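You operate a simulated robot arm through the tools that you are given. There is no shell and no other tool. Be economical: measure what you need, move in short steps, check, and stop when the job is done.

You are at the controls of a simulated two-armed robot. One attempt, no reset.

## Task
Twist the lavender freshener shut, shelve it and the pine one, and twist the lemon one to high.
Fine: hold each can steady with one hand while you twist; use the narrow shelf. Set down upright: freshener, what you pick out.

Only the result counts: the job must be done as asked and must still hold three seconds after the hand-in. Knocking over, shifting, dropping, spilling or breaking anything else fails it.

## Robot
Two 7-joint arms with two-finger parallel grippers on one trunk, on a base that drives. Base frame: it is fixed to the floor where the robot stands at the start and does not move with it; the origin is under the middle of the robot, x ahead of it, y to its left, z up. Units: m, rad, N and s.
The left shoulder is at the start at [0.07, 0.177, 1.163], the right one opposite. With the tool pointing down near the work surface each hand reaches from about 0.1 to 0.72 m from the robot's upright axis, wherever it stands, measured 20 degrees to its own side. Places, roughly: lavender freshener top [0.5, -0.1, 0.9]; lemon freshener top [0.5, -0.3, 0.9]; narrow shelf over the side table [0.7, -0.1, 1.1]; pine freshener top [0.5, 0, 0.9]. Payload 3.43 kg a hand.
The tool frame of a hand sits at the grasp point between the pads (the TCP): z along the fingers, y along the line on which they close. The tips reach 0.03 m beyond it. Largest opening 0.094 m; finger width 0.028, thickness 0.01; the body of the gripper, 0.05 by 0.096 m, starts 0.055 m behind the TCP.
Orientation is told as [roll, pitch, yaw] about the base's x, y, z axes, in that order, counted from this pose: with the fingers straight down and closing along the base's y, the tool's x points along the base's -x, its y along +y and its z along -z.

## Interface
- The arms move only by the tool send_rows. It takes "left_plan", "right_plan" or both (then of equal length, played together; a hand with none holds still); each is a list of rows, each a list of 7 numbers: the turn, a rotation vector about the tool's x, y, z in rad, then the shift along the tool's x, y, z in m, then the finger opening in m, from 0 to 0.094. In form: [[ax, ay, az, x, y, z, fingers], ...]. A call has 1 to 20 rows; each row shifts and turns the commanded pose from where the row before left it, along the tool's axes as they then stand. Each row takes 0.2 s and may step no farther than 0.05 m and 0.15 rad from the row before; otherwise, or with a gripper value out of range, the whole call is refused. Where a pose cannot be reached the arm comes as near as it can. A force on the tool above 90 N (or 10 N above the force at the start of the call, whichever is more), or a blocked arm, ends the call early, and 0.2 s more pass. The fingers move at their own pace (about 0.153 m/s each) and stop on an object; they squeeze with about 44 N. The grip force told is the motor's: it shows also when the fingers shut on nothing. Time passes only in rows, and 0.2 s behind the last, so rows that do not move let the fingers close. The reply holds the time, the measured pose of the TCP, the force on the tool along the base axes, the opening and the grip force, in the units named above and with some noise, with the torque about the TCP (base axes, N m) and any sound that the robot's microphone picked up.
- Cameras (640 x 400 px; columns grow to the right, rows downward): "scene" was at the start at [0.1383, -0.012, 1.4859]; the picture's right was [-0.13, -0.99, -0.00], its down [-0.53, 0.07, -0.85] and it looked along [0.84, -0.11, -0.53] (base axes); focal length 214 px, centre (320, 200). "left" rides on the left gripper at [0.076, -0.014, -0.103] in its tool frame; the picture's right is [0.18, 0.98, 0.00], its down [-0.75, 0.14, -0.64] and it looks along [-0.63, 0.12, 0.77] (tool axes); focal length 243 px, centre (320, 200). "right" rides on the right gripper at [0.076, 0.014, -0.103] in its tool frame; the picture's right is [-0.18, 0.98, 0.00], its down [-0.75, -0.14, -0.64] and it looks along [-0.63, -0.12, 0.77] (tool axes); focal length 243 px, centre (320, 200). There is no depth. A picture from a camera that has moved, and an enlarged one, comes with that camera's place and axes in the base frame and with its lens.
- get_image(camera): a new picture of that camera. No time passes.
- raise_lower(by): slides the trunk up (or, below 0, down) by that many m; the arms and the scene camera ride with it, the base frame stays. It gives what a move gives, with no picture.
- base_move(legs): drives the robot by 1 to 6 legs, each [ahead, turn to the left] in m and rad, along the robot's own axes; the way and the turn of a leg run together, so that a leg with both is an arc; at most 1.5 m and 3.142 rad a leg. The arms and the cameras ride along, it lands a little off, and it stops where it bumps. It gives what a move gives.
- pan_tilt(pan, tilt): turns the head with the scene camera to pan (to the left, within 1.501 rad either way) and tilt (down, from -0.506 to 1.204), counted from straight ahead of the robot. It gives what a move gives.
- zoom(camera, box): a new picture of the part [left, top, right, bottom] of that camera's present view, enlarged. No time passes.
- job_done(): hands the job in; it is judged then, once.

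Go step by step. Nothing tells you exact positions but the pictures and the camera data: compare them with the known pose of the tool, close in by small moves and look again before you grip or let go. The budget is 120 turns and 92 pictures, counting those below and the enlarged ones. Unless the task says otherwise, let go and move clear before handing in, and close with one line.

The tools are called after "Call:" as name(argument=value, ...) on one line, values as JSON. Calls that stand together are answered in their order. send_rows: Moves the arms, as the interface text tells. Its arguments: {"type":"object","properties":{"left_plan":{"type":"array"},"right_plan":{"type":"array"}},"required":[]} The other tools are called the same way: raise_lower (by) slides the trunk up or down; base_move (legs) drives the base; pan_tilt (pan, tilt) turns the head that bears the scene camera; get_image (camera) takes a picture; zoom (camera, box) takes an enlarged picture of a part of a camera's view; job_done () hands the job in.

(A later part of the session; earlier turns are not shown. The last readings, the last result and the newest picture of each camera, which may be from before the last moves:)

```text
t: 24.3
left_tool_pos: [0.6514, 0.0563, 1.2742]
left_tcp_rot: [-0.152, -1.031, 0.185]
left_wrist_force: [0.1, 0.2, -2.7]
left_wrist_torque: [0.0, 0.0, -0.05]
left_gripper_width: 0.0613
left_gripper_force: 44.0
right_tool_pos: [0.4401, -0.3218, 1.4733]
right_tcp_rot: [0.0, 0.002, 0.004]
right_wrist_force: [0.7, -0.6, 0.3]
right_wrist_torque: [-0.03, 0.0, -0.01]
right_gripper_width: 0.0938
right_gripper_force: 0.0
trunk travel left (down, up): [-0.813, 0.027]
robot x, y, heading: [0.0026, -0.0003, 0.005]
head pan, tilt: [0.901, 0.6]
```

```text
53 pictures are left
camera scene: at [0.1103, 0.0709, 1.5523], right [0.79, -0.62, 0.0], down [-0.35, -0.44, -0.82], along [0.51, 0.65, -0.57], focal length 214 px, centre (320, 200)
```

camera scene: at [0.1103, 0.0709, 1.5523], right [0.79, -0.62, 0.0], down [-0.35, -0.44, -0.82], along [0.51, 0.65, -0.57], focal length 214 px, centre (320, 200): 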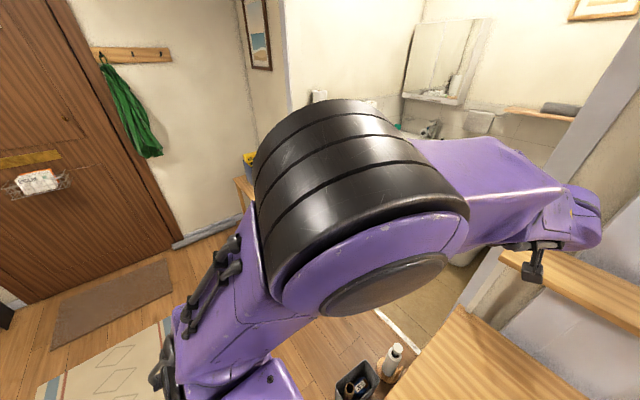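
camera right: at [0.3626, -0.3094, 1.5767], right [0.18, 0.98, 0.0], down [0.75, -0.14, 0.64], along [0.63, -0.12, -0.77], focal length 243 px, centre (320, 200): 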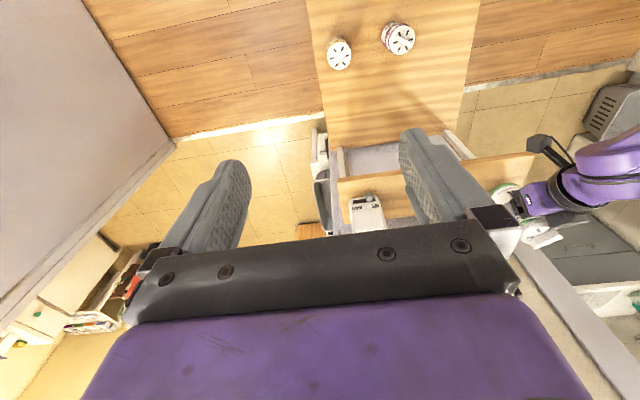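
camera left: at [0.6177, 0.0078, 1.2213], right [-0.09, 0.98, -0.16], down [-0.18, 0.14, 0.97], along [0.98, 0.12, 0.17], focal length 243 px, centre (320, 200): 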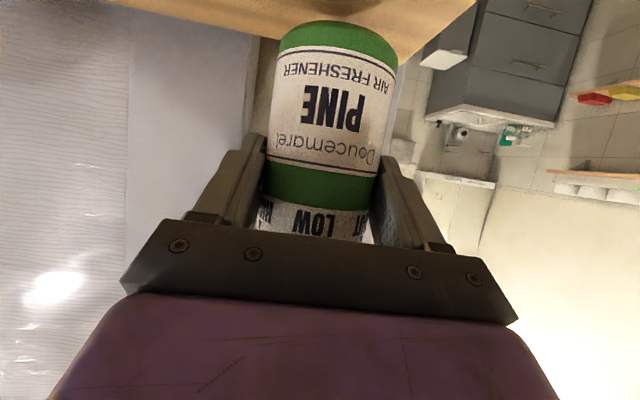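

Call:
get_image(camera="left")

Call:
zoom(camera="right", box=[400, 80, 640, 280])

```text
52 pictures are left
camera left: at [0.5257, 0.0348, 1.2641], right [-0.15, 0.96, -0.23], down [-0.18, 0.21, 0.96], along [0.97, 0.18, 0.14], focal length 243 px, centre (320, 200)
```

left: 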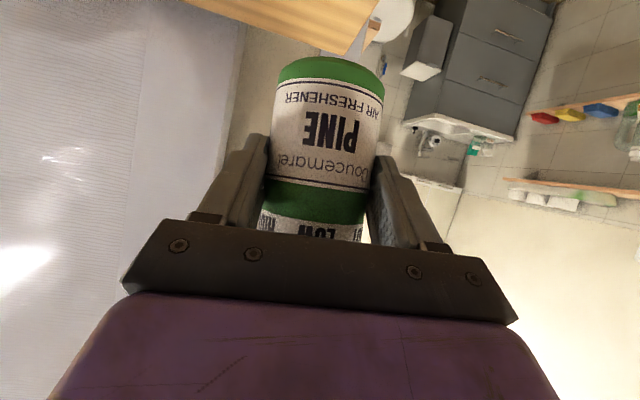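

```text
2.00 times, centred on (520, 180) of right
camera zoom: at [0.3655, -0.3079, 1.5762], right [0.18, 0.98, 0.0], down [0.76, -0.14, 0.64], along [0.63, -0.12, -0.77], focal length 485 px, centre (-80, 240)
```

zoom: 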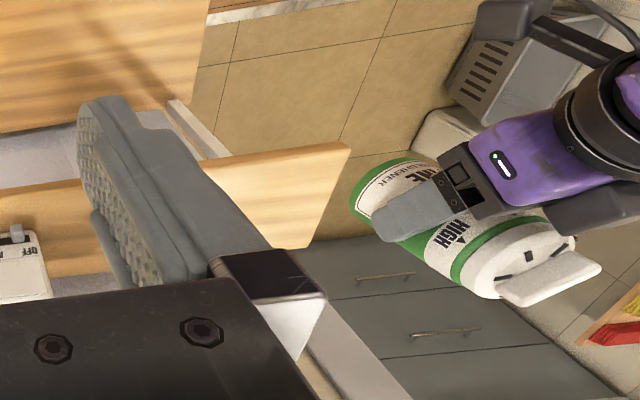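

The deviation is nearly a pure rotation about the tool's own axis, which hints at the last wrist joint or at the elbow posture. I'll test a small rotation correction here in free space.

Call:
send_rows(left_plan=[[0.0, -0.016, 0.048, 0, 0, 0, 0.04], [0.0, 0, 0.048, 0, 0, 0, 0.04], [0, 0, 0, 0, 0, 0, 0.04]])

Call:
zoom(camera="right", box=[400, 80, 640, 280])

Call:
get_image(camera="scene")

```text
t: 25.1
left_tool_pos: [0.648, 0.053, 1.2791]
left_tcp_rot: [0.013, -1.061, -0.007]
left_wrist_force: [0.2, -1.1, -1.9]
left_wrist_torque: [0.03, -0.02, 0.0]
left_gripper_width: 0.0608
left_gripper_force: 43.9
right_tool_pos: [0.4382, -0.3229, 1.4735]
right_tcp_rot: [-0.001, 0.0, 0.004]
right_wrist_force: [1.2, 0.8, 0.6]
right_wrist_torque: [0.02, 0.01, 0.0]
right_gripper_width: 0.0936
right_gripper_force: 0.1
trunk travel left (down, up): [-0.813, 0.027]
robot x, y, heading: [0.0051, 0.0015, -0.0]
head pan, tilt: [0.901, 0.6]
```

```text
2.00 times, centred on (520, 180) of right
camera zoom: at [0.3634, -0.3087, 1.5766], right [0.18, 0.98, 0.0], down [0.75, -0.14, 0.64], along [0.63, -0.12, -0.77], focal length 485 px, centre (-80, 240)
```

zoom: 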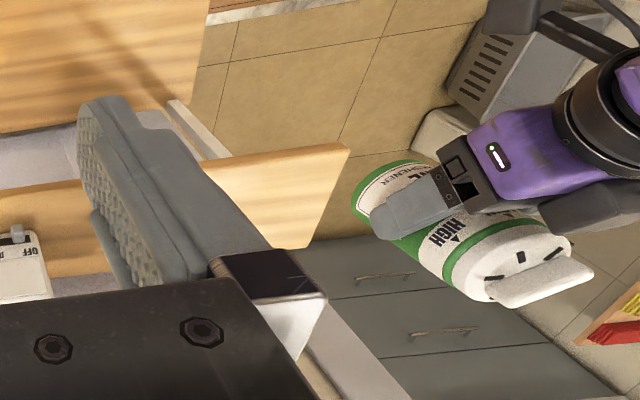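

```text
49 pictures are left
camera scene: at [0.1083, 0.0701, 1.5526], right [0.79, -0.62, 0.0], down [-0.35, -0.44, -0.82], along [0.51, 0.65, -0.57], focal length 214 px, centre (320, 200)
```

scene: 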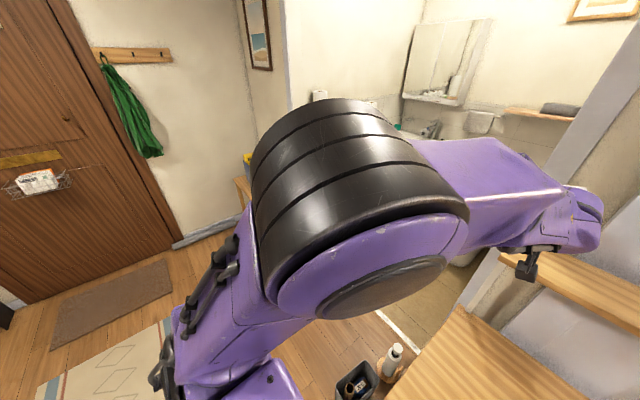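

The orientation now tracks again, but the can has slid somewhat forward in the grip. I extend slowly toward the shelf in small increments and check tracking.

Call:
send_rows(left_plan=[[0, 0, 0, -0.004, -0.008, 0.0122, 0.04], [0, 0, 0, -0.004, -0.008, 0.0122, 0.04], [0, 0, 0, -0.004, -0.008, 0.0122, 0.04], [0, 0, 0, -0.004, -0.008, 0.0122, 0.04], [0, 0, 0, 0, 0, 0, 0.04], [0, 0, 0, 0, 0, 0, 0.04]])

Call:
get_image(camera="left")

```text
t: 26.7
left_tool_pos: [0.7066, 0.0433, 1.2841]
left_tcp_rot: [-0.066, -1.074, 0.089]
left_wrist_force: [0.7, -0.1, -0.8]
left_wrist_torque: [0.02, 0.06, 0.0]
left_gripper_width: 0.061
left_gripper_force: 44.0
right_tool_pos: [0.4399, -0.3231, 1.4736]
right_tcp_rot: [0.0, -0.001, 0.004]
right_wrist_force: [-0.2, -0.4, -1.1]
right_wrist_torque: [-0.01, 0.01, -0.02]
right_gripper_width: 0.0941
right_gripper_force: 0.0
trunk travel left (down, up): [-0.813, 0.027]
robot x, y, heading: [0.0041, 0.0009, 0.0]
head pan, tilt: [0.901, 0.6]
stopped in row 6 (left hand): the arm was blocked; the commanded pose is now the measured one
```

```text
48 pictures are left
camera left: at [0.5803, 0.0243, 1.2689], right [-0.12, 0.97, -0.19], down [-0.21, 0.17, 0.96], along [0.97, 0.15, 0.19], focal length 243 px, centre (320, 200)
```

left: 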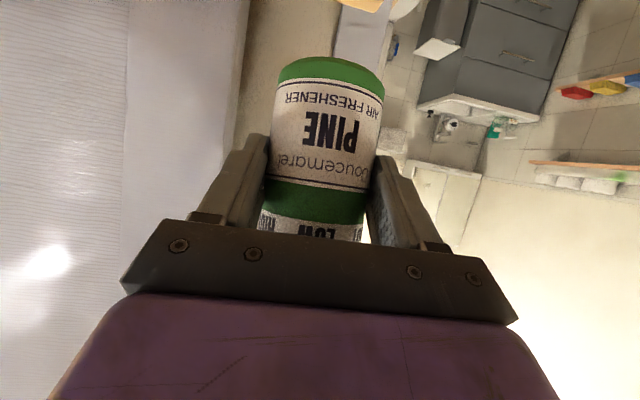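

Blocked again in free air. I look with the head forward to see the whole arm.

Call:
pan_tilt(pan=0.35, tilt=0.35)

Call:
get_image(camera="scene")

Call:
get_image(camera="right")

```text
t: 27.7
left_tool_pos: [0.7055, 0.0425, 1.2841]
left_tcp_rot: [-0.064, -1.074, 0.088]
left_wrist_force: [0.6, 0.2, -1.2]
left_wrist_torque: [0.01, 0.05, 0.0]
left_gripper_width: 0.0611
left_gripper_force: 43.7
right_tool_pos: [0.4381, -0.3219, 1.474]
right_tcp_rot: [-0.002, 0.0, 0.004]
right_wrist_force: [0.5, 0.7, 0.2]
right_wrist_torque: [-0.02, 0.0, 0.02]
right_gripper_width: 0.094
right_gripper_force: 0.3
trunk travel left (down, up): [-0.813, 0.027]
robot x, y, heading: [0.0024, 0.0016, 0.004]
head pan, tilt: [0.351, 0.351]
```

```text
47 pictures are left
camera scene: at [0.1408, 0.0327, 1.5753], right [0.35, -0.94, 0.0], down [-0.32, -0.12, -0.94], along [0.88, 0.33, -0.34], focal length 214 px, centre (320, 200)
```

scene: 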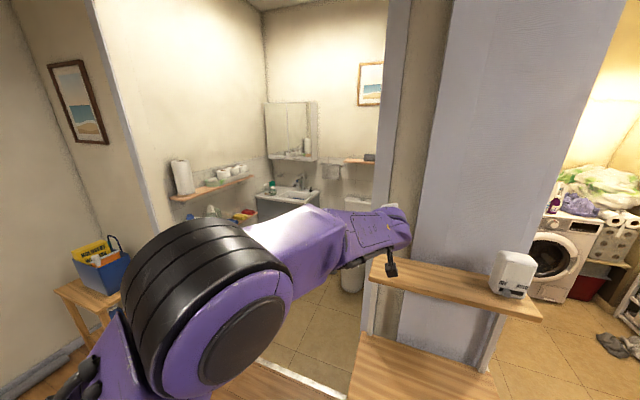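

```text
46 pictures are left
camera right: at [0.3632, -0.309, 1.5766], right [0.18, 0.98, 0.0], down [0.75, -0.14, 0.64], along [0.63, -0.12, -0.77], focal length 243 px, centre (320, 200)
```

right: 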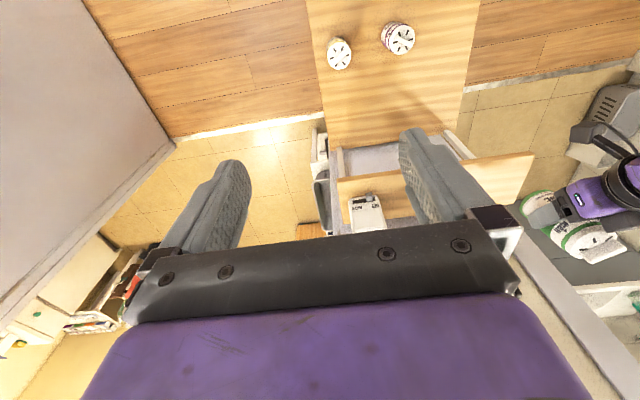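

Call:
zoom(camera="right", box=[510, 140, 640, 270])

Call:
zoom(camera="scene", box=[300, 180, 440, 290])

```text
3.08 times, centred on (575, 205) of right
camera zoom: at [0.3632, -0.309, 1.5766], right [0.18, 0.98, 0.0], down [0.75, -0.14, 0.64], along [0.63, -0.12, -0.77], focal length 746 px, centre (-465, 185)
```

zoom: 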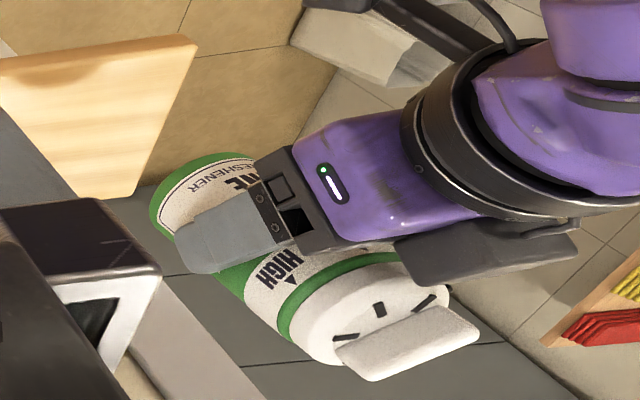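

```text
3.64 times, centred on (370, 235) of scene
camera zoom: at [0.1408, 0.0327, 1.5753], right [0.35, -0.94, 0.0], down [-0.32, -0.12, -0.94], along [0.88, 0.33, -0.34], focal length 780 px, centre (138, 73)
```

zoom: 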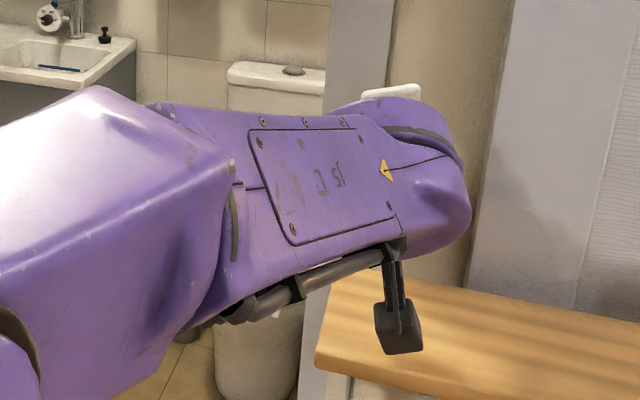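

My reading is that pressing onto the shelf pushed the arm into a bad elbow posture, and the can slid forward. I'll back off, return pine to its table spot, and re-grip it more securely.

Call:
base_move(legs=[[-0.15, 0]])

Call:
send_rows(left_plan=[[0, 0, 0.03, 0.009, -0.005, -0.02, 0.04], [0, 0, 0.03, 0.009, -0.005, -0.02, 0.04], [0, 0, 0.0, 0.009, -0.005, -0.02, 0.04], [0, 0, 0, 0.009, -0.005, -0.016, 0.04], [0, 0, 0, 0, 0, 0, 0.04], [0, 0, 0, 0, 0, 0, 0.04]])

Call:
pan_tilt(pan=0.1, tilt=0.56)

Call:
get_image(camera="scene")

```text
t: 29.1
left_tool_pos: [0.5583, 0.042, 1.2831]
left_tcp_rot: [-0.065, -1.072, 0.086]
left_wrist_force: [0.6, 0.5, -1.6]
left_wrist_torque: [-0.02, 0.03, 0.01]
left_gripper_width: 0.061
left_gripper_force: 44.1
right_tool_pos: [0.2915, -0.3237, 1.4727]
right_tcp_rot: [0.0, 0.005, 0.004]
right_wrist_force: [0.1, 0.3, 0.1]
right_wrist_torque: [0.0, 0.02, -0.04]
right_gripper_width: 0.0938
right_gripper_force: 0.0
trunk travel left (down, up): [-0.813, 0.027]
robot x, y, heading: [-0.1462, -0.006, 0.004]
head pan, tilt: [0.351, 0.351]
```

```text
t: 30.4
left_tool_pos: [0.4736, 0.0272, 1.297]
left_tcp_rot: [-0.023, -1.073, 0.031]
left_wrist_force: [-0.3, -0.6, -1.6]
left_wrist_torque: [-0.02, 0.03, -0.02]
left_gripper_width: 0.0611
left_gripper_force: 44.4
right_tool_pos: [0.2887, -0.324, 1.4742]
right_tcp_rot: [-0.001, 0.001, 0.003]
right_wrist_force: [0.0, -0.3, 1.1]
right_wrist_torque: [0.01, 0.01, 0.0]
right_gripper_width: 0.0938
right_gripper_force: 0.0
trunk travel left (down, up): [-0.813, 0.027]
robot x, y, heading: [-0.1464, -0.005, 0.002]
head pan, tilt: [0.351, 0.351]
```

```text
t: 31.2
left_tool_pos: [0.4723, 0.0244, 1.2974]
left_tcp_rot: [-0.022, -1.076, 0.026]
left_wrist_force: [-0.3, 1.1, -1.9]
left_wrist_torque: [0.0, 0.01, -0.01]
left_gripper_width: 0.0611
left_gripper_force: 44.1
right_tool_pos: [0.2891, -0.3245, 1.4743]
right_tcp_rot: [-0.001, 0.0, 0.005]
right_wrist_force: [-0.3, -0.2, -0.7]
right_wrist_torque: [0.0, 0.02, 0.01]
right_gripper_width: 0.0942
right_gripper_force: 0.0
trunk travel left (down, up): [-0.813, 0.027]
robot x, y, heading: [-0.1457, -0.0005, 0.006]
head pan, tilt: [0.099, 0.56]
```

```text
43 pictures are left
camera scene: at [-0.0071, 0.0088, 1.5562], right [0.1, -0.99, 0.0], down [-0.53, -0.06, -0.85], along [0.84, 0.09, -0.53], focal length 214 px, centre (320, 200)
```

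scene: 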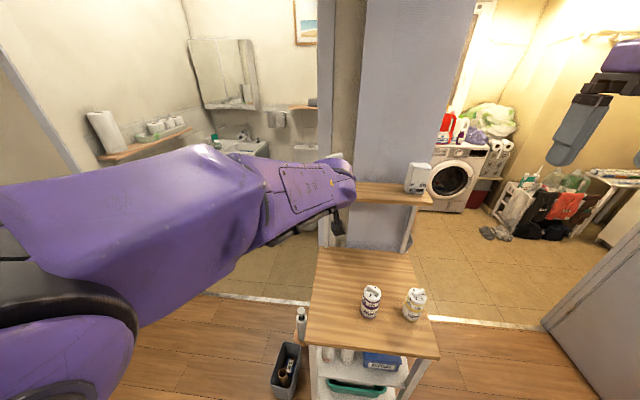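

It tracks properly here. I lower the trunk to the earlier grasp height and bring pine down over its original spot.

Call:
raise_lower(by=-0.22)

Call:
send_rows(left_plan=[[0, 0, 0.014, 0.037, 0, 0.02, 0.04], [0, 0, 0, 0.037, 0, 0.02, 0.04], [0, 0, 0, 0.037, 0, 0.02, 0.04], [0, 0, 0, 0.037, 0, 0.02, 0.04], [0, 0, 0, 0, 0, 0, 0.04], [0, 0, 0, 0, 0, 0, 0.04]])

Call:
get_image(camera="left")

Call:
zoom(camera="scene", box=[270, 180, 450, 360])

```text
t: 33.5
left_tool_pos: [0.4742, 0.0257, 1.0757]
left_tcp_rot: [-0.022, -1.076, 0.028]
left_wrist_force: [0.0, 0.1, -1.2]
left_wrist_torque: [-0.03, 0.02, -0.01]
left_gripper_width: 0.0611
left_gripper_force: 43.9
right_tool_pos: [0.2884, -0.3233, 1.2544]
right_tcp_rot: [0.0, 0.0, 0.004]
right_wrist_force: [0.3, 0.2, 0.5]
right_wrist_torque: [0.01, 0.0, 0.01]
right_gripper_width: 0.0941
right_gripper_force: 0.0
trunk travel left (down, up): [-0.593, 0.247]
robot x, y, heading: [-0.1454, 0.002, 0.005]
head pan, tilt: [0.099, 0.56]
```

```text
t: 35.0
left_tool_pos: [0.4779, 0.0323, 0.9146]
left_tcp_rot: [0.008, -1.088, 0.002]
left_wrist_force: [-1.3, 1.3, -2.3]
left_wrist_torque: [0.03, 0.01, -0.07]
left_gripper_width: 0.0609
left_gripper_force: 43.8
right_tool_pos: [0.2892, -0.3234, 1.2541]
right_tcp_rot: [-0.002, 0.002, 0.003]
right_wrist_force: [0.5, -0.4, 0.1]
right_wrist_torque: [-0.01, -0.01, 0.02]
right_gripper_width: 0.0943
right_gripper_force: 0.2
trunk travel left (down, up): [-0.593, 0.247]
robot x, y, heading: [-0.1432, -0.0016, 0.0]
head pan, tilt: [0.099, 0.56]
```

```text
42 pictures are left
camera left: at [0.3517, 0.0166, 0.8965], right [-0.1, 0.98, -0.16], down [-0.22, 0.14, 0.97], along [0.97, 0.13, 0.2], focal length 243 px, centre (320, 200)
```

left: 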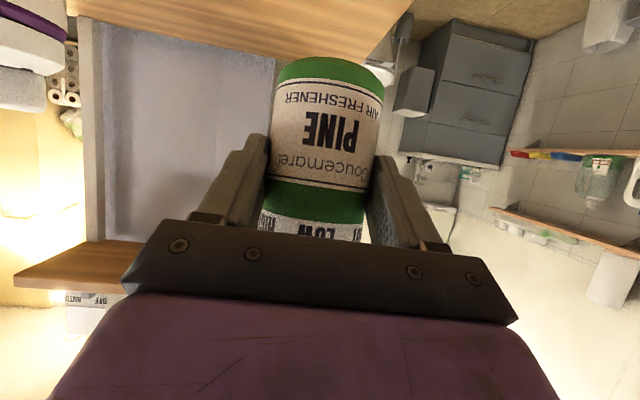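

```text
2.22 times, centred on (360, 270) of scene
camera zoom: at [-0.0066, 0.0089, 1.3361], right [0.1, -0.99, 0.0], down [-0.53, -0.05, -0.85], along [0.84, 0.09, -0.53], focal length 477 px, centre (231, 44)
```

zoom: 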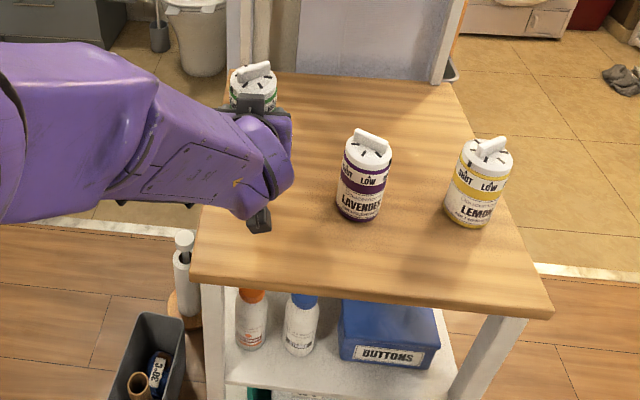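

Can orientation looks nearly upright, shifted slightly forward. I lower it to just above the table, then feel for contact.

Call:
send_rows(left_plan=[[0, 0, 0, 0.0215, -0.004, 0.0112, 0.04], [0, 0, 0, 0.0215, -0.004, 0.0112, 0.04], [0, 0, 0, 0.0155, 0, 0.008, 0.04], [0, 0, 0, 0, 0, 0, 0.04]])

Call:
send_rows(left_plan=[[0, 0, 0, 0.0045, 0, 0.0023, 0.04], [0, 0, 0, 0, 0, 0, 0.04]])

Call:
zoom(camera="left", box=[220, 0, 440, 138])

```text
t: 36.0
left_tool_pos: [0.4717, 0.0192, 0.8334]
left_tcp_rot: [0.075, -1.072, -0.071]
left_wrist_force: [0.7, 0.2, -2.0]
left_wrist_torque: [0.03, 0.01, -0.02]
left_gripper_width: 0.0609
left_gripper_force: 43.9
right_tool_pos: [0.2881, -0.3233, 1.2534]
right_tcp_rot: [0.0, 0.001, 0.004]
right_wrist_force: [0.2, -0.3, -0.2]
right_wrist_torque: [-0.02, -0.01, 0.02]
right_gripper_width: 0.0941
right_gripper_force: 0.1
trunk travel left (down, up): [-0.593, 0.247]
robot x, y, heading: [-0.1446, -0.0003, 0.003]
head pan, tilt: [0.099, 0.56]
```

```text
t: 36.5
left_tool_pos: [0.4716, 0.0195, 0.8294]
left_tcp_rot: [0.071, -1.074, -0.068]
left_wrist_force: [-0.5, 0.4, -0.8]
left_wrist_torque: [-0.02, 0.0, -0.02]
left_gripper_width: 0.061
left_gripper_force: 44.4
right_tool_pos: [0.29, -0.3246, 1.2541]
right_tcp_rot: [0.0, -0.002, 0.005]
right_wrist_force: [0.4, -0.3, 0.5]
right_wrist_torque: [-0.01, 0.0, -0.01]
right_gripper_width: 0.0938
right_gripper_force: 0.0
trunk travel left (down, up): [-0.593, 0.247]
robot x, y, heading: [-0.1454, -0.0032, 0.002]
head pan, tilt: [0.099, 0.56]
```

```text
2.90 times, centred on (330, 69) of left
camera zoom: at [0.3453, 0.0061, 0.812], right [-0.08, 0.99, -0.13], down [-0.21, 0.11, 0.97], along [0.98, 0.11, 0.19], focal length 703 px, centre (291, 580)
```

zoom: 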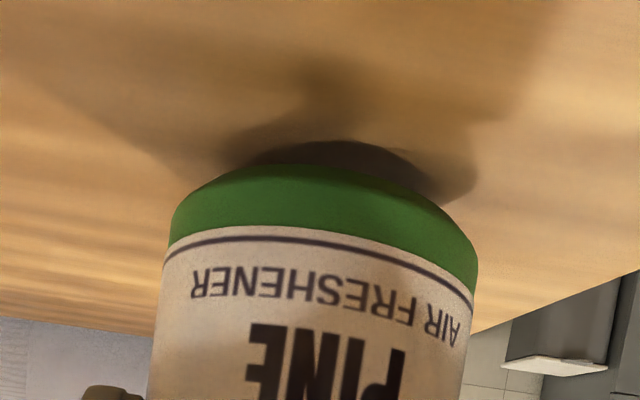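

Call:
send_rows(left_plan=[[0, 0, -0.04, 0.0027, 0, 0.0014, 0.04], [0, 0, 0, 0, 0, 0, 0.04], [0, 0, 0, 0.0018, 0, 0.001, 0.04], [0, 0, 0, 0, 0, 0, 0.04]])

Call:
zoom(camera="left", box=[220, 0, 440, 138])

```text
t: 37.5
left_tool_pos: [0.4709, 0.0196, 0.8247]
left_tcp_rot: [-0.001, -1.075, 0.015]
left_wrist_force: [0.6, 1.0, -1.4]
left_wrist_torque: [0.01, 0.05, -0.04]
left_gripper_width: 0.0609
left_gripper_force: 43.8
right_tool_pos: [0.2878, -0.3237, 1.2532]
right_tcp_rot: [-0.001, -0.002, 0.006]
right_wrist_force: [-0.3, 0.2, -0.6]
right_wrist_torque: [-0.01, -0.01, -0.04]
right_gripper_width: 0.0944
right_gripper_force: 0.1
trunk travel left (down, up): [-0.593, 0.247]
robot x, y, heading: [-0.1472, 0.0015, 0.001]
head pan, tilt: [0.099, 0.56]
```

```text
2.90 times, centred on (330, 69) of left
camera zoom: at [0.3451, 0.0039, 0.8077], right [-0.1, 0.98, -0.16], down [-0.21, 0.14, 0.97], along [0.97, 0.13, 0.19], focal length 703 px, centre (291, 580)
```

zoom: 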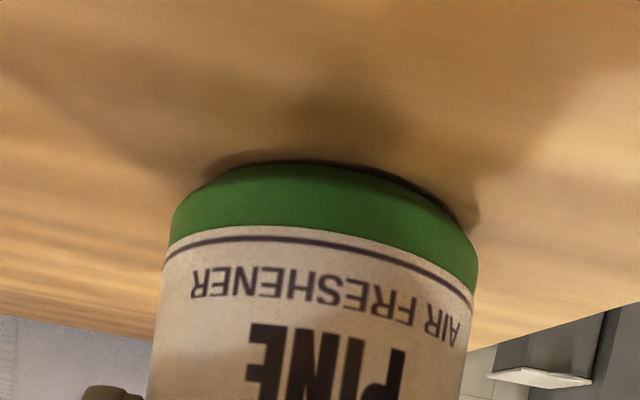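

Call:
send_rows(left_plan=[[0, 0, 0, 0.0018, 0, 0.001, 0.04], [0, 0, 0, 0, 0, 0, 0.04]])

Call:
send_rows(left_plan=[[0, 0, 0, 0.0018, 0, 0.001, 0.04], [0, 0, 0, 0, 0, 0, 0.04]])

```text
t: 38.1
left_tool_pos: [0.4704, 0.0186, 0.8236]
left_tcp_rot: [-0.002, -1.078, 0.017]
left_wrist_force: [1.5, 0.2, 6.9]
left_wrist_torque: [0.0, -0.01, 0.01]
left_gripper_width: 0.0611
left_gripper_force: 43.8
right_tool_pos: [0.2881, -0.3238, 1.2553]
right_tcp_rot: [0.0, -0.001, 0.003]
right_wrist_force: [0.6, 0.6, 0.4]
right_wrist_torque: [-0.02, -0.02, 0.01]
right_gripper_width: 0.094
right_gripper_force: 0.0
trunk travel left (down, up): [-0.593, 0.247]
robot x, y, heading: [-0.1461, -0.0003, 0.001]
head pan, tilt: [0.099, 0.56]
```

```text
t: 38.8
left_tool_pos: [0.4697, 0.0194, 0.8223]
left_tcp_rot: [-0.002, -1.08, 0.015]
left_wrist_force: [3.5, 2.8, 21.8]
left_wrist_torque: [0.19, -0.1, 0.0]
left_gripper_width: 0.0608
left_gripper_force: 43.9
right_tool_pos: [0.2854, -0.3236, 1.2565]
right_tcp_rot: [0.0, -0.002, 0.003]
right_wrist_force: [-0.5, 1.0, -0.9]
right_wrist_torque: [-0.03, 0.01, -0.01]
right_gripper_width: 0.0941
right_gripper_force: 0.1
trunk travel left (down, up): [-0.593, 0.247]
robot x, y, heading: [-0.1466, 0.0021, 0.006]
head pan, tilt: [0.099, 0.56]
```

Pine is standing on the table. I relieve the press, open, and back the hand out along its own axis.

Call:
send_rows(left_plan=[[0, 0, 0, -0.0016, 0, -0.0008, 0.04], [0, 0, 0, 0, 0, 0, 0.07], [0, 0, 0, 0, 0, 0, 0.094], [0, 0, 0, 0, 0, 0, 0.094]])

Call:
get_image(camera="left")

```text
t: 39.8
left_tool_pos: [0.4712, 0.0199, 0.8208]
left_tcp_rot: [-0.001, -1.073, 0.015]
left_wrist_force: [-0.1, 0.7, 0.1]
left_wrist_torque: [0.0, 0.05, 0.04]
left_gripper_width: 0.094
left_gripper_force: 0.0
right_tool_pos: [0.2876, -0.324, 1.2536]
right_tcp_rot: [-0.001, 0.0, 0.004]
right_wrist_force: [0.9, -0.2, -0.9]
right_wrist_torque: [0.01, -0.03, 0.02]
right_gripper_width: 0.0939
right_gripper_force: 0.0
trunk travel left (down, up): [-0.593, 0.247]
robot x, y, heading: [-0.1483, -0.0004, 0.009]
head pan, tilt: [0.099, 0.56]
```

```text
38 pictures are left
camera left: at [0.3445, 0.0042, 0.8047], right [-0.1, 0.98, -0.16], down [-0.21, 0.14, 0.97], along [0.97, 0.13, 0.19], focal length 243 px, centre (320, 200)
```

left: 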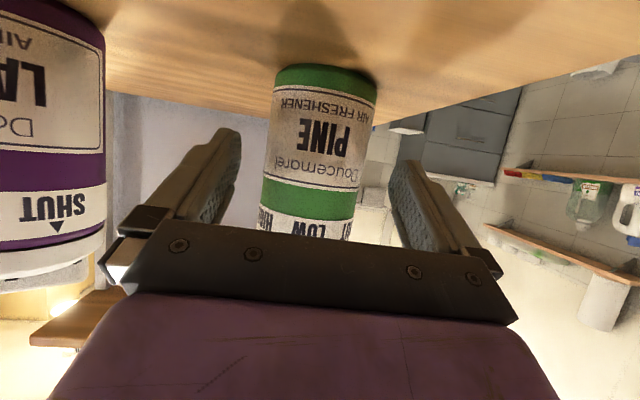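

Pine stands upright on the table (axis now x≈0.496). To restore a good elbow posture I retract and take the left arm back to its starting posture.

Call:
send_rows(left_plan=[[0, 0, 0, 0, 0, -0.04, 0.094], [0, 0, 0, 0, 0, -0.04, 0.094], [0, 0, 0, 0, 0, -0.04, 0.094], [0, 0, 0, -0.0343, 0.0056, -0.03, 0.094], [0, 0, 0, -0.0343, 0.0056, -0.03, 0.094], [0, 0, 0, -0.0343, 0.0056, -0.03, 0.094], [0, 0, 0, -0.0343, 0.0056, -0.03, 0.094], [0, 0, 0, -0.0343, 0.0056, -0.03, 0.094], [0, 0, 0, -0.0343, 0.0056, -0.03, 0.094], [0, 0, 0, -0.0343, 0.0056, -0.03, 0.094], [0, 0, 0, -0.0343, 0.0056, -0.03, 0.094], [0, 0, 0, -0.0343, 0.0056, -0.03, 0.094], [0, 0.15, 0, 0, 0, 0, 0.094], [0, 0.15, 0, 0, 0, 0, 0.094], [0, 0.15, 0, 0, 0, 0, 0.094], [0, 0.15, 0, 0, 0, 0, 0.094], [0, 0.15, 0, 0, 0, 0, 0.094], [0, 0.15, 0, 0, 0, 0, 0.094], [0, 0.15, 0, 0, 0, 0, 0.094]])

Call:
pan_tilt(pan=0.3, tilt=0.85)

Call:
get_image(camera="scene")

```text
t: 43.8
left_tool_pos: [0.276, 0.0671, 1.2792]
left_tcp_rot: [-0.001, -0.026, 0.016]
left_wrist_force: [0.5, -0.1, -0.3]
left_wrist_torque: [-0.03, -0.02, -0.04]
left_gripper_width: 0.0939
left_gripper_force: 0.0
right_tool_pos: [0.2905, -0.3249, 1.2521]
right_tcp_rot: [-0.001, 0.002, 0.003]
right_wrist_force: [-0.1, 0.5, 0.5]
right_wrist_torque: [-0.02, 0.02, 0.03]
right_gripper_width: 0.0939
right_gripper_force: 0.1
trunk travel left (down, up): [-0.593, 0.247]
robot x, y, heading: [-0.1458, 0.0005, 0.002]
head pan, tilt: [0.099, 0.56]
```

```text
t: 44.5
left_tool_pos: [0.274, 0.0678, 1.2801]
left_tcp_rot: [-0.002, -0.027, 0.013]
left_wrist_force: [-0.3, -0.4, -0.9]
left_wrist_torque: [-0.01, 0.02, -0.03]
left_gripper_width: 0.094
left_gripper_force: 0.0
right_tool_pos: [0.2883, -0.3248, 1.2546]
right_tcp_rot: [-0.002, 0.001, 0.003]
right_wrist_force: [0.0, 0.1, 0.2]
right_wrist_torque: [0.0, 0.03, -0.01]
right_gripper_width: 0.094
right_gripper_force: 0.1
trunk travel left (down, up): [-0.593, 0.247]
robot x, y, heading: [-0.1445, -0.0004, 0.003]
head pan, tilt: [0.3, 0.85]
```

```text
37 pictures are left
camera scene: at [-0.0219, 0.0232, 1.3118], right [0.3, -0.95, 0.0], down [-0.72, -0.22, -0.66], along [0.63, 0.2, -0.75], focal length 214 px, centre (320, 200)
```

scene: 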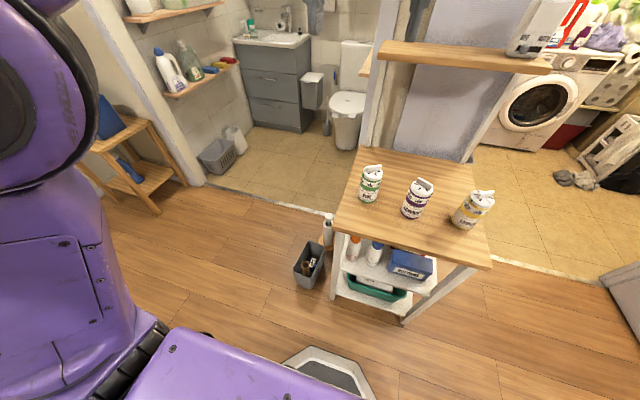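

The robot's left elbow stays in an awkward high posture, so I'll swap roles: the fresh right arm will hold and shelve, and the left will twist from above. I move the left hand aside and bring the tilted right hand to the centre, high.

Call:
send_rows(left_plan=[[0, 0.027, 0, 0, 0.04, 0, 0.094], [0, 0, 0, 0, 0.04, 0, 0.094], [0, 0, 0, 0, 0.04, 0, 0.094], [0, 0, 0, 0, 0.04, 0, 0.094], [0, 0, 0, 0, 0.04, 0, 0.094], [0, 0, 0, 0, 0.03, 0, 0.094], [0, 0, 0, 0, 0, 0, 0.094], [0, 0, 0, 0, 0, 0, 0.094], [0, 0, 0, 0, 0, 0, 0.094], [0, 0, 0, 0, 0, 0, 0.094], [0, 0, 0, 0, 0, 0, 0.094], [0, 0, 0, 0, 0, 0, 0.094], [0, 0, 0, 0, 0, 0, 0.094], [0, 0, 0, 0, 0, 0, 0.094], [0, 0, 0, 0, 0, 0, 0.094], [0, 0, 0, 0, 0, 0, 0.094], [0, 0, 0, 0, 0, 0, 0.094], [0, 0, 0, 0, 0, 0, 0.094]], right_plan=[[0, -0.15, 0, 0, 0, 0, 0.094], [0, -0.15, 0, 0, 0, 0, 0.094], [0, -0.15, 0, 0, 0, 0, 0.094], [0, -0.15, 0, 0, 0, 0, 0.094], [0, -0.15, 0, 0, 0, 0, 0.094], [0, -0.15, 0, 0, 0, 0, 0.094], [0, -0.15, 0, 0, 0, 0, 0.094], [0, -0.15, 0, 0, 0, 0, 0.094], [0, -0.022, 0, 0, 0, 0, 0.094], [0, 0, 0, 0.0118, 0.0428, 0.0043, 0.094], [0, 0, 0, 0.0118, 0.0428, 0.0043, 0.094], [0, 0, 0, 0.0118, 0.0428, 0.0043, 0.094], [0, 0, 0, 0.0118, 0.0428, 0.0043, 0.094], [0, 0, 0, 0.0118, 0.0428, 0.0043, 0.094], [0, 0, 0, 0.0118, 0.0428, 0.0043, 0.094], [0, 0, 0, 0.0118, 0.0428, 0.0043, 0.094], [0, 0, 0, 0.0118, 0.0428, 0.0043, 0.094], [0, 0, 0, 0, 0, 0, 0.094]])

```text
t: 48.3
left_tool_pos: [0.2803, 0.2948, 1.2708]
left_tcp_rot: [-0.002, 0.001, 0.012]
left_wrist_force: [0.4, 0.9, 0.5]
left_wrist_torque: [0.04, 0.02, 0.02]
left_gripper_width: 0.0941
left_gripper_force: 0.1
left hand out of reach, approached as far as the arm can: row 5, 6
right_tool_pos: [0.3035, 0.0196, 1.1921]
right_tcp_rot: [0.0, -1.223, 0.007]
right_wrist_force: [0.3, 0.1, -0.8]
right_wrist_torque: [0.01, 0.02, 0.04]
right_gripper_width: 0.094
right_gripper_force: 0.0
right hand out of reach, approached as far as the arm can: row 8, 9, 10, 16, 17
trunk travel left (down, up): [-0.593, 0.247]
robot x, y, heading: [-0.144, 0.0004, 0.002]
head pan, tilt: [0.3, 0.85]
```

The right hand is at the centre. I descend to the pre-grasp pose in front of pine.

Call:
send_rows(right_plan=[[0, 0, 0, -0.01, 0, 0.03, 0.094], [0, 0, 0, -0.01, 0, 0.03, 0.094], [0, 0, 0, -0.01, 0, 0.03, 0.094], [0, 0, 0, 0.0365, 0, 0.0137, 0.094], [0, 0, 0, 0.0365, 0, 0.0137, 0.094], [0, 0, 0, 0.0365, 0, 0.0137, 0.094], [0, 0, 0, 0.0365, 0, 0.0137, 0.094], [0, 0, 0, 0.0365, 0, 0.0137, 0.094], [0, 0, 0, 0.0365, 0, 0.0137, 0.094], [0, 0, 0, 0.0365, 0, 0.0137, 0.094], [0, 0, 0, 0.0365, 0, 0.0137, 0.094], [0, 0, 0, 0, 0, 0, 0.094]])

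Call:
get_image(camera="right")

```text
t: 50.4
left_tool_pos: [0.2796, 0.2942, 1.2699]
left_tcp_rot: [-0.001, 0.0, 0.014]
left_wrist_force: [0.3, -0.1, -0.5]
left_wrist_torque: [0.01, 0.0, 0.01]
left_gripper_width: 0.094
left_gripper_force: 0.1
right_tool_pos: [0.4197, -0.0235, 1.0421]
right_tcp_rot: [-0.902, -1.411, 0.808]
right_wrist_force: [-0.1, 0.0, 0.1]
right_wrist_torque: [0.0, 0.02, 0.01]
right_gripper_width: 0.0939
right_gripper_force: 0.0
right hand out of reach, approached as far as the arm can: row 10
trunk travel left (down, up): [-0.593, 0.247]
robot x, y, heading: [-0.1429, -0.001, 0.002]
head pan, tilt: [0.3, 0.85]
stopped in row 10 (right hand): the arm was blocked; the commanded pose is now the measured one
```

```text
36 pictures are left
camera right: at [0.3134, -0.0079, 0.9752], right [0.11, 0.99, 0.06], down [-0.57, 0.01, 0.82], along [0.82, -0.12, 0.56], focal length 243 px, centre (320, 200)
```

right: 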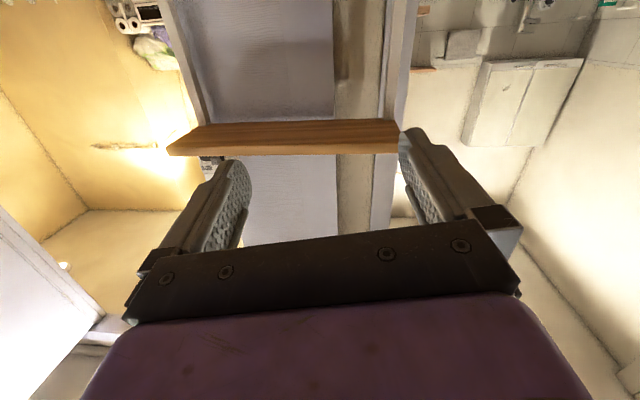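

The hand hit a wrist limit: tilting up with the shoulder high is the cause. So I'll put the shoulder lower for these poses: back up slightly, drop the trunk, and then correct the hand orientation to 60° tilt.

Call:
base_move(legs=[[-0.06, 0]])

Call:
raise_lower(by=-0.12)

Call:
send_rows(right_plan=[[-0.033, 0.14, 0.038, 0, 0, 0, 0.094], [-0.033, 0.14, 0.038, 0, 0, 0, 0.094], [-0.033, 0.14, 0.038, 0, 0, 0, 0.094], [0, 0, 0, 0, 0, 0, 0.094], [0, 0, 0, 0, 0, 0, 0.094]])

```text
t: 51.4
left_tool_pos: [0.2216, 0.2951, 1.2709]
left_tcp_rot: [-0.001, 0.001, 0.011]
left_wrist_force: [-0.1, 0.6, 0.1]
left_wrist_torque: [-0.01, -0.03, 0.0]
left_gripper_width: 0.0936
left_gripper_force: 0.0
right_tool_pos: [0.3615, -0.0228, 1.0417]
right_tcp_rot: [-0.901, -1.412, 0.807]
right_wrist_force: [-0.9, -0.3, 0.2]
right_wrist_torque: [0.01, 0.0, 0.0]
right_gripper_width: 0.094
right_gripper_force: 0.0
trunk travel left (down, up): [-0.593, 0.247]
robot x, y, heading: [-0.2057, 0.0, -0.003]
head pan, tilt: [0.3, 0.85]
```

```text
t: 52.9
left_tool_pos: [0.2225, 0.2957, 1.151]
left_tcp_rot: [-0.001, 0.001, 0.011]
left_wrist_force: [-1.3, 0.4, -0.5]
left_wrist_torque: [0.02, -0.03, -0.01]
left_gripper_width: 0.094
left_gripper_force: 0.0
right_tool_pos: [0.3634, -0.0245, 0.922]
right_tcp_rot: [-0.907, -1.41, 0.81]
right_wrist_force: [-0.7, 0.0, -0.1]
right_wrist_torque: [0.0, 0.02, 0.0]
right_gripper_width: 0.0938
right_gripper_force: 0.0
trunk travel left (down, up): [-0.473, 0.367]
robot x, y, heading: [-0.205, 0.0034, 0.003]
head pan, tilt: [0.3, 0.85]
```

```text
t: 54.1
left_tool_pos: [0.2226, 0.2956, 1.1511]
left_tcp_rot: [-0.002, -0.001, 0.011]
left_wrist_force: [0.5, -0.2, -0.1]
left_wrist_torque: [0.0, -0.02, 0.02]
left_gripper_width: 0.0942
left_gripper_force: 0.0
right_tool_pos: [0.3624, -0.0235, 0.9214]
right_tcp_rot: [0.025, -1.045, -0.054]
right_wrist_force: [-0.6, 0.4, 0.3]
right_wrist_torque: [-0.01, 0.01, 0.01]
right_gripper_width: 0.0942
right_gripper_force: 0.1
trunk travel left (down, up): [-0.473, 0.367]
robot x, y, heading: [-0.2034, 0.0036, -0.0]
head pan, tilt: [0.3, 0.85]
```

Orientation is good and tracks. I move to the pre-grasp pose in front of pine and look.

Call:
send_rows(right_plan=[[-0.022, 0, -0.027, 0, 0, 0, 0.094], [0, 0, 0, 0.005, 0.021, 0.0275, 0.094], [0, 0, 0, 0.005, 0.021, 0.0275, 0.094], [0, 0, 0, 0, 0, 0, 0.094]])

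Call:
get_image(camera="right")

```text
t: 55.1
left_tool_pos: [0.2222, 0.2954, 1.1512]
left_tcp_rot: [-0.002, 0.0, 0.012]
left_wrist_force: [-0.3, 0.1, -1.0]
left_wrist_torque: [0.02, 0.0, 0.0]
left_gripper_width: 0.0939
left_gripper_force: 0.0
right_tool_pos: [0.405, 0.0184, 0.8839]
right_tcp_rot: [0.003, -1.049, 0.001]
right_wrist_force: [-0.1, -0.4, 0.0]
right_wrist_torque: [0.01, -0.02, -0.03]
right_gripper_width: 0.0942
right_gripper_force: 0.1
trunk travel left (down, up): [-0.473, 0.367]
robot x, y, heading: [-0.2043, -0.0019, 0.0]
head pan, tilt: [0.3, 0.85]
```

```text
35 pictures are left
camera right: at [0.2793, 0.0318, 0.8687], right [0.09, 0.98, 0.16], down [-0.18, -0.14, 0.97], along [0.98, -0.12, 0.16], focal length 243 px, centre (320, 200)
```

right: 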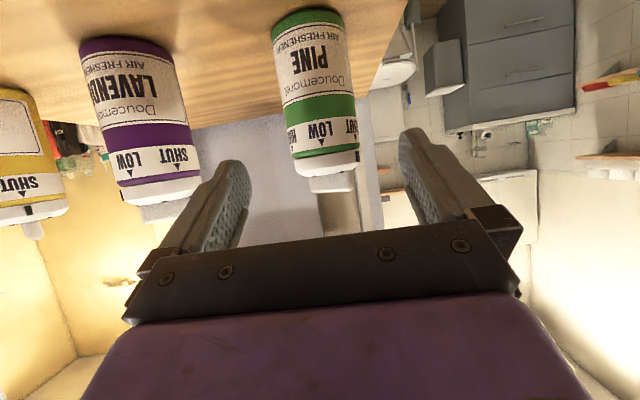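

Pine lies exactly on the approach line. I advance and grip.

Call:
send_rows(right_plan=[[0, 0, 0, 0, 0, 0.034, 0.094], [0, 0, 0, 0, 0, 0.034, 0.094], [0, 0, 0, 0, 0, 0.032, 0.094], [0, 0, 0, 0, 0, 0, 0.094], [0, 0, 0, 0, 0, 0, 0.07], [0, 0, 0, 0, 0, 0, 0.05], [0, 0, 0, 0, 0, 0, 0.04], [0, 0, 0, 0, 0, 0, 0.04]])

Call:
get_image(camera="right")

```text
t: 56.9
left_tool_pos: [0.2229, 0.2947, 1.1514]
left_tcp_rot: [0.0, 0.001, 0.013]
left_wrist_force: [-0.1, 0.2, 0.7]
left_wrist_torque: [0.02, -0.01, 0.02]
left_gripper_width: 0.0938
left_gripper_force: 0.0
right_tool_pos: [0.4072, 0.0068, 0.8737]
right_tcp_rot: [-0.009, -1.045, 0.01]
right_wrist_force: [0.1, 0.0, -0.5]
right_wrist_torque: [0.03, 0.0, 0.03]
right_gripper_width: 0.0401
right_gripper_force: 0.0
right hand out of reach, approached as far as the arm can: row 1, 2, 3
trunk travel left (down, up): [-0.473, 0.367]
robot x, y, heading: [-0.2034, -0.0054, -0.002]
head pan, tilt: [0.3, 0.85]
```

```text
34 pictures are left
camera right: at [0.281, 0.0208, 0.8598], right [0.09, 0.98, 0.16], down [-0.18, -0.14, 0.97], along [0.98, -0.11, 0.16], focal length 243 px, centre (320, 200)
```

right: 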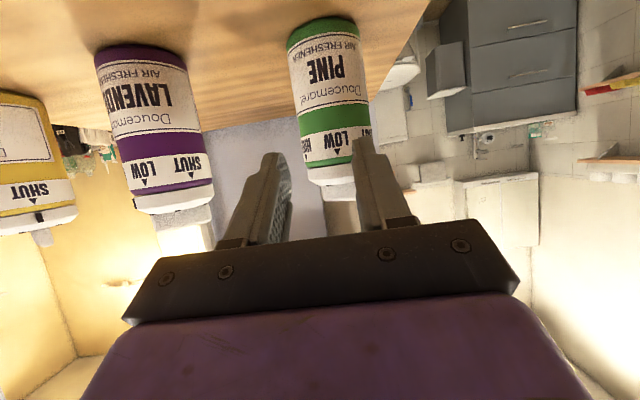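

Reach failed from this arm configuration. I open again and look at the arm's posture.

Call:
send_rows(right_plan=[[0, 0, 0, 0, 0, -0.01, 0.094], [0, 0, 0, 0, 0, 0, 0.094]])

Call:
pan_tilt(pan=-0.4, tilt=0.8)

Call:
get_image(camera="scene")

```text
t: 57.5
left_tool_pos: [0.2217, 0.2964, 1.1511]
left_tcp_rot: [-0.002, 0.0, 0.012]
left_wrist_force: [0.2, 0.4, 1.0]
left_wrist_torque: [0.03, 0.01, 0.01]
left_gripper_width: 0.0941
left_gripper_force: 0.1
right_tool_pos: [0.3974, 0.0066, 0.8787]
right_tcp_rot: [0.0, -1.043, 0.002]
right_wrist_force: [-0.1, 0.1, 0.7]
right_wrist_torque: [-0.03, 0.02, 0.03]
right_gripper_width: 0.094
right_gripper_force: 0.0
trunk travel left (down, up): [-0.473, 0.367]
robot x, y, heading: [-0.2032, 0.0002, 0.002]
head pan, tilt: [0.3, 0.85]
```

```text
t: 58.5
left_tool_pos: [0.2214, 0.2953, 1.1503]
left_tcp_rot: [-0.003, 0.001, 0.011]
left_wrist_force: [0.3, 0.5, 0.3]
left_wrist_torque: [0.04, 0.0, 0.0]
left_gripper_width: 0.094
left_gripper_force: 0.1
right_tool_pos: [0.396, 0.0066, 0.8795]
right_tcp_rot: [0.001, -1.047, 0.001]
right_wrist_force: [-1.3, -0.3, 0.4]
right_wrist_torque: [-0.01, 0.02, 0.02]
right_gripper_width: 0.0941
right_gripper_force: 0.1
trunk travel left (down, up): [-0.473, 0.367]
robot x, y, heading: [-0.2067, -0.0055, 0.001]
head pan, tilt: [-0.4, 0.799]
```

```text
33 pictures are left
camera scene: at [-0.08, -0.0314, 1.1957], right [-0.39, -0.92, 0.0], down [-0.66, 0.28, -0.7], along [0.64, -0.27, -0.72], focal length 214 px, centre (320, 200)
```

scene: 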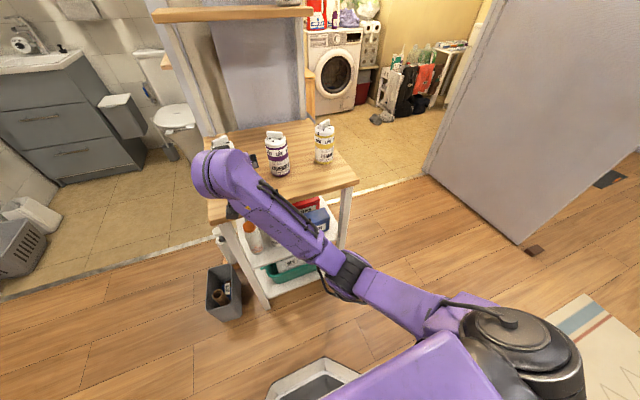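

The elbow sits out to the right with the forearm pointing left-forward, so a yawed hand suits the arm. I yaw the hand +0.4, pull back a little, and drive forward 0.05.

Call:
send_rows(right_plan=[[-0.115, 0, -0.067, 0, 0, 0, 0.094], [-0.115, 0, -0.067, 0, 0, 0, 0.094], [-0.115, 0, -0.067, 0, 0, 0, 0.094], [0, 0, 0, 0.0158, -0.008, -0.037, 0.094], [0, 0, 0, 0, 0, 0, 0.094]])

Call:
base_move(legs=[[0.05, 0]])

```text
t: 59.7
left_tool_pos: [0.2231, 0.2957, 1.1497]
left_tcp_rot: [-0.001, -0.001, 0.013]
left_wrist_force: [0.2, 0.1, 0.1]
left_wrist_torque: [0.03, -0.02, -0.01]
left_gripper_width: 0.094
left_gripper_force: 0.0
right_tool_pos: [0.3604, -0.0158, 0.885]
right_tcp_rot: [-0.003, -1.046, 0.405]
right_wrist_force: [-0.5, 0.2, 0.1]
right_wrist_torque: [-0.01, 0.0, -0.01]
right_gripper_width: 0.094
right_gripper_force: 0.1
trunk travel left (down, up): [-0.473, 0.367]
robot x, y, heading: [-0.2046, 0.0003, 0.005]
head pan, tilt: [-0.4, 0.799]
```

```text
t: 60.7
left_tool_pos: [0.2733, 0.2955, 1.1506]
left_tcp_rot: [-0.002, 0.003, 0.012]
left_wrist_force: [0.7, 0.0, -0.6]
left_wrist_torque: [-0.01, 0.07, 0.0]
left_gripper_width: 0.0941
left_gripper_force: 0.1
right_tool_pos: [0.411, -0.0153, 0.884]
right_tcp_rot: [-0.001, -1.044, 0.402]
right_wrist_force: [0.6, 0.1, -0.5]
right_wrist_torque: [-0.01, 0.02, 0.0]
right_gripper_width: 0.0939
right_gripper_force: 0.0
trunk travel left (down, up): [-0.473, 0.367]
robot x, y, heading: [-0.1553, -0.0003, 0.005]
head pan, tilt: [-0.4, 0.799]
```

Tracking is precise now. I advance along the tool axis and check before closing.

Call:
send_rows(right_plan=[[0, 0, 0, 0, 0, 0.025, 0.094], [0, 0, 0, 0, 0, 0.025, 0.094], [0, 0, 0, 0, 0, 0.025, 0.094], [0, 0, 0, 0, 0, 0.025, 0.094], [0, 0, 0, 0, 0, 0, 0.094]])

Call:
get_image(camera="right")

```text
t: 61.9
left_tool_pos: [0.2707, 0.2948, 1.1502]
left_tcp_rot: [-0.001, -0.001, 0.013]
left_wrist_force: [-0.8, -0.6, -0.4]
left_wrist_torque: [0.03, 0.03, -0.01]
left_gripper_width: 0.0939
left_gripper_force: 0.1
right_tool_pos: [0.4901, 0.0167, 0.8343]
right_tcp_rot: [-0.002, -1.048, 0.403]
right_wrist_force: [-0.4, 0.6, 0.2]
right_wrist_torque: [0.01, 0.01, 0.04]
right_gripper_width: 0.0939
right_gripper_force: 0.1
trunk travel left (down, up): [-0.473, 0.367]
robot x, y, heading: [-0.1547, -0.0025, 0.005]
head pan, tilt: [-0.4, 0.799]
```

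```text
32 pictures are left
camera right: at [0.3684, -0.0192, 0.8188], right [-0.3, 0.94, 0.16], down [-0.11, -0.2, 0.97], along [0.95, 0.27, 0.16], focal length 243 px, centre (320, 200)
```

right: 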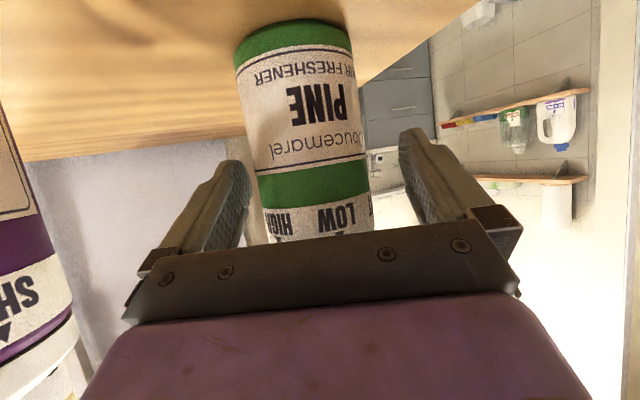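

Call:
send_rows(right_plan=[[0, 0, 0, -0.002, -0.001, 0.004, 0.094], [0, 0, 0, 0, 0, 0, 0.07], [0, 0, 0, 0, 0, 0, 0.05], [0, 0, 0, 0, 0, 0, 0.04], [0, 0, 0, 0, 0, 0, 0.04]])

Call:
send_rows(right_plan=[[0, 0, 0, -0.0173, 0, -0.01, 0.04], [0, 0, 0, -0.0346, 0, -0.02, 0.04], [0, 0, 0, -0.0346, 0, -0.02, 0.04], [0, 0, 0, -0.0346, 0, -0.02, 0.04], [0, 0, 0, 0, 0, 0, 0.04]])

Call:
get_image(camera="right")

```text
t: 63.1
left_tool_pos: [0.2722, 0.2956, 1.1508]
left_tcp_rot: [-0.002, 0.001, 0.013]
left_wrist_force: [-0.1, -0.3, 0.1]
left_wrist_torque: [-0.04, -0.01, -0.03]
left_gripper_width: 0.094
left_gripper_force: 0.0
right_tool_pos: [0.4944, 0.0183, 0.8341]
right_tcp_rot: [-0.002, -1.048, 0.405]
right_wrist_force: [0.8, 0.0, 0.4]
right_wrist_torque: [-0.01, 0.05, 0.03]
right_gripper_width: 0.065
right_gripper_force: 43.9
trunk travel left (down, up): [-0.473, 0.367]
robot x, y, heading: [-0.1573, 0.0009, 0.0]
head pan, tilt: [-0.4, 0.799]
```

```text
t: 64.3
left_tool_pos: [0.272, 0.295, 1.1506]
left_tcp_rot: [-0.003, 0.003, 0.012]
left_wrist_force: [0.3, 0.7, 0.0]
left_wrist_torque: [0.03, 0.02, 0.01]
left_gripper_width: 0.094
left_gripper_force: 0.1
right_tool_pos: [0.4944, 0.0158, 0.9738]
right_tcp_rot: [0.0, -1.046, 0.403]
right_wrist_force: [0.8, -0.1, -1.9]
right_wrist_torque: [-0.02, 0.0, -0.02]
right_gripper_width: 0.0649
right_gripper_force: 43.6
trunk travel left (down, up): [-0.473, 0.367]
robot x, y, heading: [-0.1575, -0.0009, 0.0]
head pan, tilt: [-0.4, 0.799]
```

```text
31 pictures are left
camera right: at [0.3727, -0.0203, 0.9601], right [-0.3, 0.94, 0.16], down [-0.11, -0.2, 0.97], along [0.95, 0.27, 0.16], focal length 243 px, centre (320, 200)
```

right: 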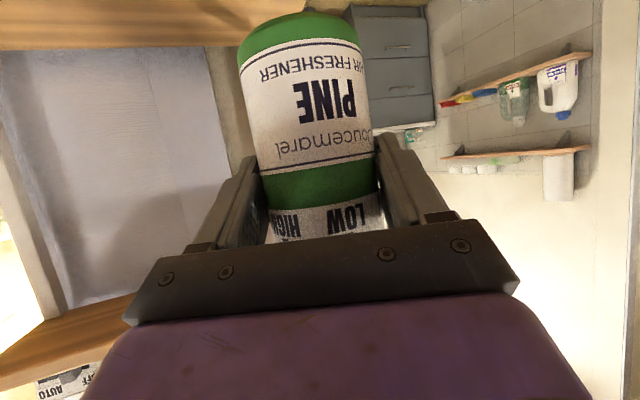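

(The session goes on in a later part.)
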